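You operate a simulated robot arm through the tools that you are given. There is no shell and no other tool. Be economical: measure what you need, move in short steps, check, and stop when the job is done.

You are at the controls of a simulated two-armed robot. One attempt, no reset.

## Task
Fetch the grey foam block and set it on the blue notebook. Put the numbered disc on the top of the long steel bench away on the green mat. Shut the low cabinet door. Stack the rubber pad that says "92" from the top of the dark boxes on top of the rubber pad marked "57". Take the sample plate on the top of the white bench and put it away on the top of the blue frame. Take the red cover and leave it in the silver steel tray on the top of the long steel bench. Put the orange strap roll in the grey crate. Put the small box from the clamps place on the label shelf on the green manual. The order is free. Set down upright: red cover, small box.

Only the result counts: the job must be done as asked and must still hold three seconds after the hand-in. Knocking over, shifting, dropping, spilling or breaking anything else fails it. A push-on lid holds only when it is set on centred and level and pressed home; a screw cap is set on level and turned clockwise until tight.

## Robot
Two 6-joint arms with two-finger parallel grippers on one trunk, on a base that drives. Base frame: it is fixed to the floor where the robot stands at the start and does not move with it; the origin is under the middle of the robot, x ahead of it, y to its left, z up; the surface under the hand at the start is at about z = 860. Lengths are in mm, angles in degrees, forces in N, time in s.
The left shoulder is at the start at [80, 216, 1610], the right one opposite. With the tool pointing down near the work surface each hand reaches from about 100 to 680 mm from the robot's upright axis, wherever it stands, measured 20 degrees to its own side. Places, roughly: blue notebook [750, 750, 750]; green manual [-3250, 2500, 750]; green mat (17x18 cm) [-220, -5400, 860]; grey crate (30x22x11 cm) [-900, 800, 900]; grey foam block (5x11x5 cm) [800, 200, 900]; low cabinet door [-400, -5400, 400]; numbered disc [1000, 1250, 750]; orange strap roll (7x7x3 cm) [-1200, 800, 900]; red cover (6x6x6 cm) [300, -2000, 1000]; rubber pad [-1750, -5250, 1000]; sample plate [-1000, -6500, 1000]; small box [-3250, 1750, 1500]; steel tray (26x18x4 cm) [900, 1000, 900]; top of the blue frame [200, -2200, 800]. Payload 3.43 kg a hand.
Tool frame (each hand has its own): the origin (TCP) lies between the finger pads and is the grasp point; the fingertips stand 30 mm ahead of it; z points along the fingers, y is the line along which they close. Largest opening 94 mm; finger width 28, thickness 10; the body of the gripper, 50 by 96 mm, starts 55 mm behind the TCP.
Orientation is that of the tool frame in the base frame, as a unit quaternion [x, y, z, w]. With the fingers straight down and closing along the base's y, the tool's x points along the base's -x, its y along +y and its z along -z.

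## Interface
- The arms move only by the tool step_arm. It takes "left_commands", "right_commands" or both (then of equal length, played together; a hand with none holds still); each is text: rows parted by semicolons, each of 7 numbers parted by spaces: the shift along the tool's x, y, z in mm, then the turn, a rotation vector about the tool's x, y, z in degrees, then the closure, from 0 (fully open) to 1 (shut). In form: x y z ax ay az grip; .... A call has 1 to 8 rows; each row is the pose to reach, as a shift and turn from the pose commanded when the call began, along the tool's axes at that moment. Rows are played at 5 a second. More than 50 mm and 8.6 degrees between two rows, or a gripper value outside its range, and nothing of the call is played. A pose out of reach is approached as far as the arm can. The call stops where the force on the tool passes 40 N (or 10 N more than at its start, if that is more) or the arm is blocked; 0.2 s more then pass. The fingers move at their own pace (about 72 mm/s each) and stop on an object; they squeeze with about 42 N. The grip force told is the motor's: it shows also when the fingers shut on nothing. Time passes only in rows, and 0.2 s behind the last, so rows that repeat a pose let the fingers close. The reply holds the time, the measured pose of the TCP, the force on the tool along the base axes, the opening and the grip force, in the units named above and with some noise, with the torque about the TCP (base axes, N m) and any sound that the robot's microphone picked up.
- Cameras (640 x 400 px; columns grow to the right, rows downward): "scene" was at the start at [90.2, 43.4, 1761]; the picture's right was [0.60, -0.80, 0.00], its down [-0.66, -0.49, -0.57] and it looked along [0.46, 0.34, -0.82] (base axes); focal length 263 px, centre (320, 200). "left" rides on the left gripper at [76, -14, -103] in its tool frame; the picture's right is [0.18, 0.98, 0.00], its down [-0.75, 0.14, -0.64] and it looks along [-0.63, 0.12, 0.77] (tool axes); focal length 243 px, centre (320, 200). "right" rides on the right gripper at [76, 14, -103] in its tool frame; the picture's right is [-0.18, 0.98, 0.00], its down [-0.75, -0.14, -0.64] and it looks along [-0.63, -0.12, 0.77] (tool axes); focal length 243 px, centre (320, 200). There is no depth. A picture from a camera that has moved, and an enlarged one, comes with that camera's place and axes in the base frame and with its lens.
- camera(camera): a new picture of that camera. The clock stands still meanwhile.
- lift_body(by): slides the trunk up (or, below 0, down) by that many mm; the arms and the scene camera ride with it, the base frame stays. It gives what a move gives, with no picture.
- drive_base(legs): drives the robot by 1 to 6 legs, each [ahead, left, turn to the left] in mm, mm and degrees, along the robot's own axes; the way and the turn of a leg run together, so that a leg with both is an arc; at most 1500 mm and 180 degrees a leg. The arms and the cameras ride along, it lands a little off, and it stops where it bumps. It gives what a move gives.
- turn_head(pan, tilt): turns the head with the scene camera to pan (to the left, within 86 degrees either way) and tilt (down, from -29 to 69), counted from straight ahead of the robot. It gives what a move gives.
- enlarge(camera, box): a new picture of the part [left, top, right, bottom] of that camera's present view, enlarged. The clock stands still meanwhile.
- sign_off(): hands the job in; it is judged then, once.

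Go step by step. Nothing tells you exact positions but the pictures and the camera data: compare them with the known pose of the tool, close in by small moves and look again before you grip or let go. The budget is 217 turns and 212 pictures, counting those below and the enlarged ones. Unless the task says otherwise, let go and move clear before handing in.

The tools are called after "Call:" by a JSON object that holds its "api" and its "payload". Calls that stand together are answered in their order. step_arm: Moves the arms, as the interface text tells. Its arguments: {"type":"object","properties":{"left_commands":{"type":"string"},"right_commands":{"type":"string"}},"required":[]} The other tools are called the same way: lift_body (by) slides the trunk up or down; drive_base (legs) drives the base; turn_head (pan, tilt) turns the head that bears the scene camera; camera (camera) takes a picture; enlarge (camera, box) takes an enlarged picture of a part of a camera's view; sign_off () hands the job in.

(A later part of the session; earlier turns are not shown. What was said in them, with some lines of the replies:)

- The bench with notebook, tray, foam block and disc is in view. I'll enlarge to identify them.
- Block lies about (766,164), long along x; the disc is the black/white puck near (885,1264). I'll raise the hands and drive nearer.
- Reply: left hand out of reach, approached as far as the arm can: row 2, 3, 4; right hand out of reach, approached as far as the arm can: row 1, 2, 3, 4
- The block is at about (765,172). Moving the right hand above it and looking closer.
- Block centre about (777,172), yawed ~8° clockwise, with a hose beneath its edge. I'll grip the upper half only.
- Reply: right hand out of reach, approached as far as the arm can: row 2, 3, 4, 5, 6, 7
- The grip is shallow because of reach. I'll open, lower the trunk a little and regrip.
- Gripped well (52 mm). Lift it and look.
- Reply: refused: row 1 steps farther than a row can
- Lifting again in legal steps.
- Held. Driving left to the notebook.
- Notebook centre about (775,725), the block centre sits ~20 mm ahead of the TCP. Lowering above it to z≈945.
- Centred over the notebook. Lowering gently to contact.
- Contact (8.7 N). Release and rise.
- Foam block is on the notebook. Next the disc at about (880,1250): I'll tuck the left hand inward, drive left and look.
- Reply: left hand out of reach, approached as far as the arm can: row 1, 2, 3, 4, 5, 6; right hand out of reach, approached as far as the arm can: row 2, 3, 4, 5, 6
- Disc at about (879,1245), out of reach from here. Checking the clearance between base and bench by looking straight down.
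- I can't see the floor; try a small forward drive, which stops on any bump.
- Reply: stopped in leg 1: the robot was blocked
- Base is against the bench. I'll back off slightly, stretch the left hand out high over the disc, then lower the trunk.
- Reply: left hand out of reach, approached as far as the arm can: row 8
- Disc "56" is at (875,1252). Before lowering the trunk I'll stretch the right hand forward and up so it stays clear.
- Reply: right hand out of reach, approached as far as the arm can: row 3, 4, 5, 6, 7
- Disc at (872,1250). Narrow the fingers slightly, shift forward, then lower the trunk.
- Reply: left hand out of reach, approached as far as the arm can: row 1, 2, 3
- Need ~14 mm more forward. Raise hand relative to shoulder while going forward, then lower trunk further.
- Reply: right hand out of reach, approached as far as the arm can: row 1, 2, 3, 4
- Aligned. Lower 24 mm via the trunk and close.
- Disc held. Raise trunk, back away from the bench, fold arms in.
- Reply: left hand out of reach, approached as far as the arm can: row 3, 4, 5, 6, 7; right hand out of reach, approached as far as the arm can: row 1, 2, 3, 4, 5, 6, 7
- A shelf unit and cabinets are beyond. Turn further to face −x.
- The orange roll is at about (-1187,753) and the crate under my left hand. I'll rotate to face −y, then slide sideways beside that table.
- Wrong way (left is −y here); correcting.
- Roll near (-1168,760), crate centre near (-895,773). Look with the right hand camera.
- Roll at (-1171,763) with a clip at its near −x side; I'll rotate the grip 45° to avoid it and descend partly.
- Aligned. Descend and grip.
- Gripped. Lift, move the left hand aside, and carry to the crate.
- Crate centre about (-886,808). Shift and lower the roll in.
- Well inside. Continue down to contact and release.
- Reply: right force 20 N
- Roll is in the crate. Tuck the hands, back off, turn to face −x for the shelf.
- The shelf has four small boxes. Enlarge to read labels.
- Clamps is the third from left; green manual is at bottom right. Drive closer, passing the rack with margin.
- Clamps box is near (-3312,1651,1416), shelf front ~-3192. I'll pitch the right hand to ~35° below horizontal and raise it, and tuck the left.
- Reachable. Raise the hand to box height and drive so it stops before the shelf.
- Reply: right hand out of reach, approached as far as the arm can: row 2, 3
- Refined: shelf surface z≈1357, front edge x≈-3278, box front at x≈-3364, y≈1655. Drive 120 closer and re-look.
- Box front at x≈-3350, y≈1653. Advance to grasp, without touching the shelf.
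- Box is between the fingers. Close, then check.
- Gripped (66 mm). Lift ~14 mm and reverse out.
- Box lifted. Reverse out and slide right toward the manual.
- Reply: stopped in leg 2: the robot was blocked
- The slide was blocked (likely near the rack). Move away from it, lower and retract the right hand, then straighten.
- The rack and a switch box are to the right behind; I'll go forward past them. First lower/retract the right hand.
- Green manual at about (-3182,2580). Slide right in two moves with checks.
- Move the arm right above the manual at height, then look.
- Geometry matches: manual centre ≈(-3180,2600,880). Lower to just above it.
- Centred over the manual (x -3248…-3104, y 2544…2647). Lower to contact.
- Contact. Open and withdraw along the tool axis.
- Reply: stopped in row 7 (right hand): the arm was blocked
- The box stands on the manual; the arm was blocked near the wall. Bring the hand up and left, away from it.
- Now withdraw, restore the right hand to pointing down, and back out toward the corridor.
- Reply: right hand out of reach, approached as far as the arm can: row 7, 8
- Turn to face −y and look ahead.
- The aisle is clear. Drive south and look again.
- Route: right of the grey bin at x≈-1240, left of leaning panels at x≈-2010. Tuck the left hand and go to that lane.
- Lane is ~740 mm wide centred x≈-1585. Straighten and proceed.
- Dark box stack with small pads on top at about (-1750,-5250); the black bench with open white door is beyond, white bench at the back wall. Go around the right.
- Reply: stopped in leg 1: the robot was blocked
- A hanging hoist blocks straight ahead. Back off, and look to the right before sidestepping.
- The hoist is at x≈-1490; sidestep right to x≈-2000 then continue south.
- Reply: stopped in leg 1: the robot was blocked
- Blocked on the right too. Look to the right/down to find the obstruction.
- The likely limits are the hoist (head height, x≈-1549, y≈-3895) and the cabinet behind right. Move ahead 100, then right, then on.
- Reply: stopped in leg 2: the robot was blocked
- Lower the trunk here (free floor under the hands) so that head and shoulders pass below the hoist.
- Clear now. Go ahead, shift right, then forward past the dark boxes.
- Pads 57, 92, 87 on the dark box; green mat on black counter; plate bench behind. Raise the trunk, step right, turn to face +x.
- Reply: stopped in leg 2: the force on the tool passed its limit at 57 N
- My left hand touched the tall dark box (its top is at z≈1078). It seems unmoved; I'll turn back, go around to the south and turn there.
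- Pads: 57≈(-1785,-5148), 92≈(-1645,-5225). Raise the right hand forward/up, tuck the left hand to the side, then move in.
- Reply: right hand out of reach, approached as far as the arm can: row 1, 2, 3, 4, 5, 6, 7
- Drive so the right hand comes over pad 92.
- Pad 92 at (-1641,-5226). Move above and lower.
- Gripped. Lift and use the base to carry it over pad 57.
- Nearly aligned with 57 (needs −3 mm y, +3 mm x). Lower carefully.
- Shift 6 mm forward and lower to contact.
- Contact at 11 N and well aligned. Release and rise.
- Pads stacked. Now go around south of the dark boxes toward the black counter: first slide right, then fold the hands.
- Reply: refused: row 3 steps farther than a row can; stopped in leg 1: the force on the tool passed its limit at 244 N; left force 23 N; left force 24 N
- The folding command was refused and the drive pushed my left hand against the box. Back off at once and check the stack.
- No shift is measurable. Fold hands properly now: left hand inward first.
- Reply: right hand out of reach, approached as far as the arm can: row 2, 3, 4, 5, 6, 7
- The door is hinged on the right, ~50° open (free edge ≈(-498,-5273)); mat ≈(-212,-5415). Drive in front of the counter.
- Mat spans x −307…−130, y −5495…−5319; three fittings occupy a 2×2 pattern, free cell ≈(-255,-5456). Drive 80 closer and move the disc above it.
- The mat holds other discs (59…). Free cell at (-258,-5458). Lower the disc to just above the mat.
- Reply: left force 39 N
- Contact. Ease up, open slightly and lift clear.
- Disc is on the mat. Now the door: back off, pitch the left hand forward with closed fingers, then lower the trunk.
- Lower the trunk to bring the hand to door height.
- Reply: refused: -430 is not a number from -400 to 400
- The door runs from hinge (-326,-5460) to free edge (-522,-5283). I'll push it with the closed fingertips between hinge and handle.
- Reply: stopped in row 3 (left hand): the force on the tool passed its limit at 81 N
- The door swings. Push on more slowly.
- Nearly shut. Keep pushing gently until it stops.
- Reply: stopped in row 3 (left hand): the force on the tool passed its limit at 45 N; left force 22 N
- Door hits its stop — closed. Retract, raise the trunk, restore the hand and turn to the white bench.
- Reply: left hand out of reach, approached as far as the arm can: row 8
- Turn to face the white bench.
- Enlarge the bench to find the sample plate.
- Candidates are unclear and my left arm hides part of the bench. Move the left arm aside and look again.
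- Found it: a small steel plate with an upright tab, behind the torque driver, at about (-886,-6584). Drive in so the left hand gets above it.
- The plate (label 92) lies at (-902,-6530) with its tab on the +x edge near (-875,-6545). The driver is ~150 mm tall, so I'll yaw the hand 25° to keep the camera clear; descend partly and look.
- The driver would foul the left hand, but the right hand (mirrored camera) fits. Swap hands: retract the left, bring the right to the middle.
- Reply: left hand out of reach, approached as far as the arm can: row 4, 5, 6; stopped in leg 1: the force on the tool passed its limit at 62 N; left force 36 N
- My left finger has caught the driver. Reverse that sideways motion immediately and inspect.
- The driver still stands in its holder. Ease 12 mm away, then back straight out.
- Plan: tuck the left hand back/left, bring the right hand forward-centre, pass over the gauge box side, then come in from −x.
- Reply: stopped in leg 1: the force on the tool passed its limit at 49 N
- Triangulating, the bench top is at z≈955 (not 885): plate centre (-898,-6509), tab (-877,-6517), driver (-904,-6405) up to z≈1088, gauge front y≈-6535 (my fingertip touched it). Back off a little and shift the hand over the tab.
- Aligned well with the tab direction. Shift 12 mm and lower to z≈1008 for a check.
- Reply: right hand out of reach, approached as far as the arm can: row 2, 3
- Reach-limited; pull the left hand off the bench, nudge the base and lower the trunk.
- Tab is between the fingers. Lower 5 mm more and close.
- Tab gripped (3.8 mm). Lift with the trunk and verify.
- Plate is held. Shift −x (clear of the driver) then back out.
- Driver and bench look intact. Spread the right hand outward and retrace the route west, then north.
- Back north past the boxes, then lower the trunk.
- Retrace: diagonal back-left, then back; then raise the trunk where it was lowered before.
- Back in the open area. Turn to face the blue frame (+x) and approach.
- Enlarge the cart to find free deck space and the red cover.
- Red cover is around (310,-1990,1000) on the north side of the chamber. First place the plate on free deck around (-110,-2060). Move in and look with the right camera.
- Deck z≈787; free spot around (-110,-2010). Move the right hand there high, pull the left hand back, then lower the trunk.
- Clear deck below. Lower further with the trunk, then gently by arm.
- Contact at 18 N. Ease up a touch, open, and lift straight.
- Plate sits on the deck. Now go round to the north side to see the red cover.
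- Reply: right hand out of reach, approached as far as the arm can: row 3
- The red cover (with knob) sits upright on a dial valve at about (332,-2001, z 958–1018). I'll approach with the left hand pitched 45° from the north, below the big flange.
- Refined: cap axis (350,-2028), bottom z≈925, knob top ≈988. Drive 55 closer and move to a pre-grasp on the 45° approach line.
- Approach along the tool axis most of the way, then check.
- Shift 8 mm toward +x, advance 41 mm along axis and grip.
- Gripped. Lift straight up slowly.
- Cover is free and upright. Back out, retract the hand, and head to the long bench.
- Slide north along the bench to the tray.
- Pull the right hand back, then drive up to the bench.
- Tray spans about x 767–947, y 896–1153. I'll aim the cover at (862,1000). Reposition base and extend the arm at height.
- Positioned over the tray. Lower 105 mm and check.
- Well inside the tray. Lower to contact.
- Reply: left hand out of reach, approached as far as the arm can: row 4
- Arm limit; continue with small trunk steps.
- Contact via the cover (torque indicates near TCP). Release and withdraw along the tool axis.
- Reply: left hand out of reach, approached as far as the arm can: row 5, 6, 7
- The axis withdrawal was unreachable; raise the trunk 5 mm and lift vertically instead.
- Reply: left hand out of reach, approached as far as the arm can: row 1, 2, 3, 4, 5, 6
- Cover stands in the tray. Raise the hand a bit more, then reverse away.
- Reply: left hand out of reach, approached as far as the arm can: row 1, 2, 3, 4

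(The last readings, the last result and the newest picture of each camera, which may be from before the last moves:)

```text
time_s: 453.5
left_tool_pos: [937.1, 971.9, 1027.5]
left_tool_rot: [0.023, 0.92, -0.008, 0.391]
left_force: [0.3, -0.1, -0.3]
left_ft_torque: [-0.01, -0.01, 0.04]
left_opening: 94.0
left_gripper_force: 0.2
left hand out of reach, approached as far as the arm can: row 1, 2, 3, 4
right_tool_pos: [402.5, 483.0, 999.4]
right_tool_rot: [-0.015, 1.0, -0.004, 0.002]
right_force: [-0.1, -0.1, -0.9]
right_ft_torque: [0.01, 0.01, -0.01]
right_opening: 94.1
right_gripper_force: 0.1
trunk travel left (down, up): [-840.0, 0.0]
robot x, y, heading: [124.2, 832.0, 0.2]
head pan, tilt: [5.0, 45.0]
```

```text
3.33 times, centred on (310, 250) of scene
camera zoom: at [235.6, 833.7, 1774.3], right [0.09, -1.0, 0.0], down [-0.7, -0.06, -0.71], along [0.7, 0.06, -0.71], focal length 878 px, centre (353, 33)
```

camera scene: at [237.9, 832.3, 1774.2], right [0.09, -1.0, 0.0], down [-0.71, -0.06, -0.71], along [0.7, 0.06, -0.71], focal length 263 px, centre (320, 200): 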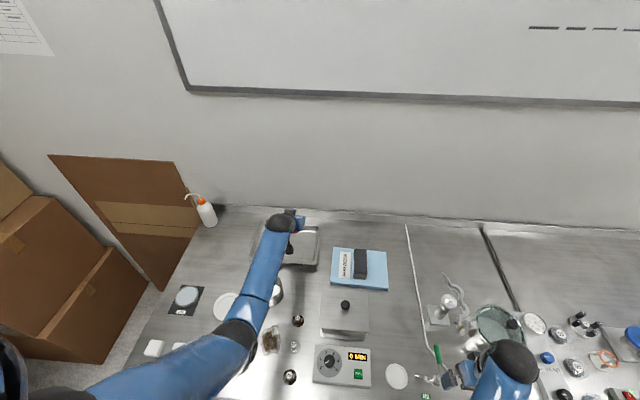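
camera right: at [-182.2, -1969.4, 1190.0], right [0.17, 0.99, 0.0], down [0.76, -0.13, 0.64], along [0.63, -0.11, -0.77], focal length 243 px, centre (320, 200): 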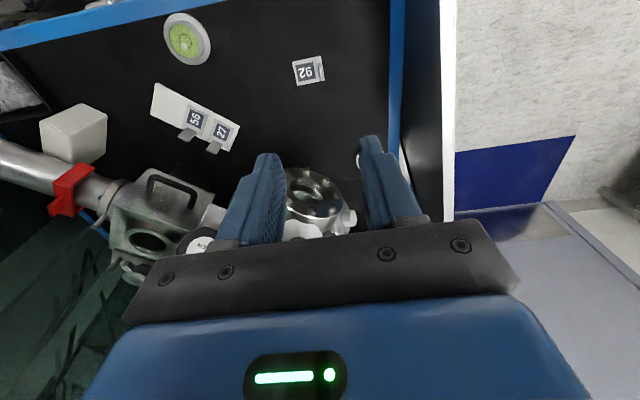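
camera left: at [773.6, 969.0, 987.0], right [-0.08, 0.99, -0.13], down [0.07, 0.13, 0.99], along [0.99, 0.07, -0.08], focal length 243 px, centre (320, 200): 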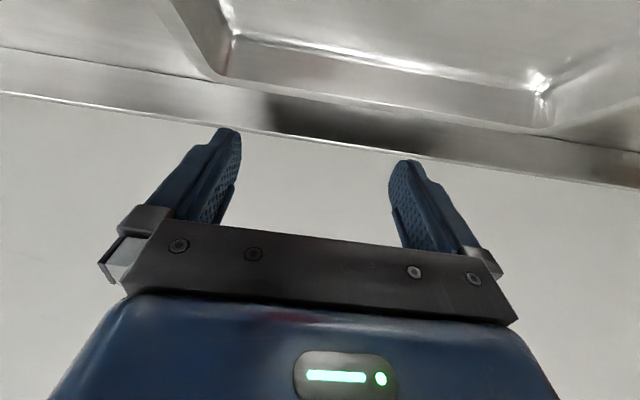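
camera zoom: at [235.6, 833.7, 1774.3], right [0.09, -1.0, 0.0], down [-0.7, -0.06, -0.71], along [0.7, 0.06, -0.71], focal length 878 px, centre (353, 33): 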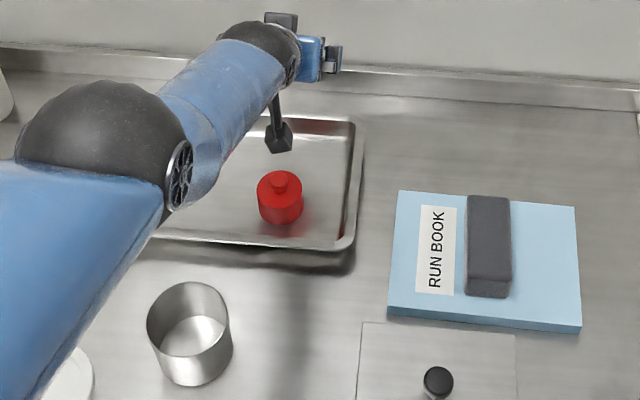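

Upright in the tray. Reverse clear and take a final look.

Call:
{"api": "drive_base", "payload": {"legs": [[-420, 0, 0]]}}

Call:
{"api": "camera", "payload": {"camera": "scene"}}

```text
time_s: 456.0
left_tool_pos: [524.2, 966.4, 1026.6]
left_tool_rot: [0.026, 0.921, -0.009, 0.389]
left_force: [0.0, -0.6, -0.4]
left_ft_torque: [-0.03, 0.0, 0.01]
left_opening: 94.2
left_gripper_force: 0.0
right_tool_pos: [-12.8, 479.5, 1000.2]
right_tool_rot: [-0.012, 1.0, -0.003, 0.001]
right_force: [-0.2, -0.2, -0.3]
right_ft_torque: [-0.03, 0.01, 0.02]
right_opening: 93.9
right_gripper_force: 0.1
trunk travel left (down, up): [-840.0, 0.0]
robot x, y, heading: [-296.1, 827.9, -0.2]
head pan, tilt: [5.0, 45.0]
```

```text
30 pictures are left
camera scene: at [-175.7, 833.1, 1774.0], right [0.08, -1.0, 0.0], down [-0.71, -0.06, -0.7], along [0.7, 0.06, -0.71], focal length 263 px, centre (320, 200)
```

scene: 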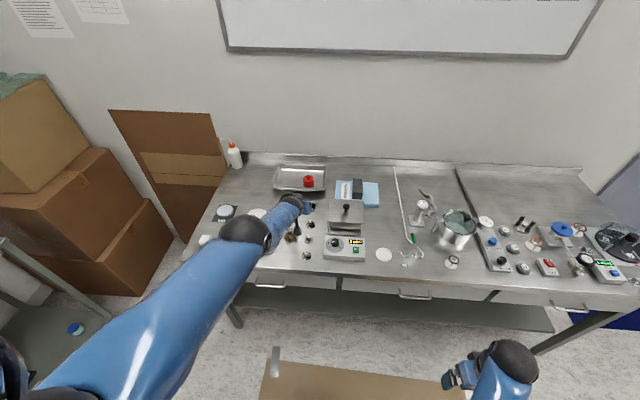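

The red cover stands in the tray, the foam block is on the notebook, and both hands are clear. I'm handing the job in.

Call:
{"api": "sign_off", "payload": {}}

```text
The job is handed in.
```

I carried out all eight parts and handed the job in, with both hands empty and clear. I bumped several things on the way, and that could still fail the job.

**Where everything ended up:**
- **Foam block:** on the blue notebook.
- **Numbered disc "56":** on the green mat, in the free spot beside the other discs.
- **Low cabinet door:** pushed shut against its stop.
- **Rubber pad "92":** stacked on pad "57".
- **Sample plate "92":** on the deck of the blue frame.
- **Red cover:** upright in the steel tray.
- **Orange strap roll:** in the grey crate.
- **Small box from the clamps place:** standing upright on the green manual.

**Contacts along the way:**
- **Dark boxes:** my left hand hit the stack twice, at 57 N and then 244 N. I found no shift beyond measuring error, and the pads stayed stacked.
- **Torque driver on the white bench:** a finger pushed it at 62 N. It still stood in its holder, though I couldn't rule out a slight lean.
- **Gauge box on the white bench:** I took a 49 N contact there to be a fingertip on its front. It did not appear to move.
- **Base and arm:** the base was blocked several times, at the steel bench and, as far as I could tell, at the rack, the leaning panels and the hanging hoist. The right arm was also stopped once near the wall. I only confirmed no movement for the items above.
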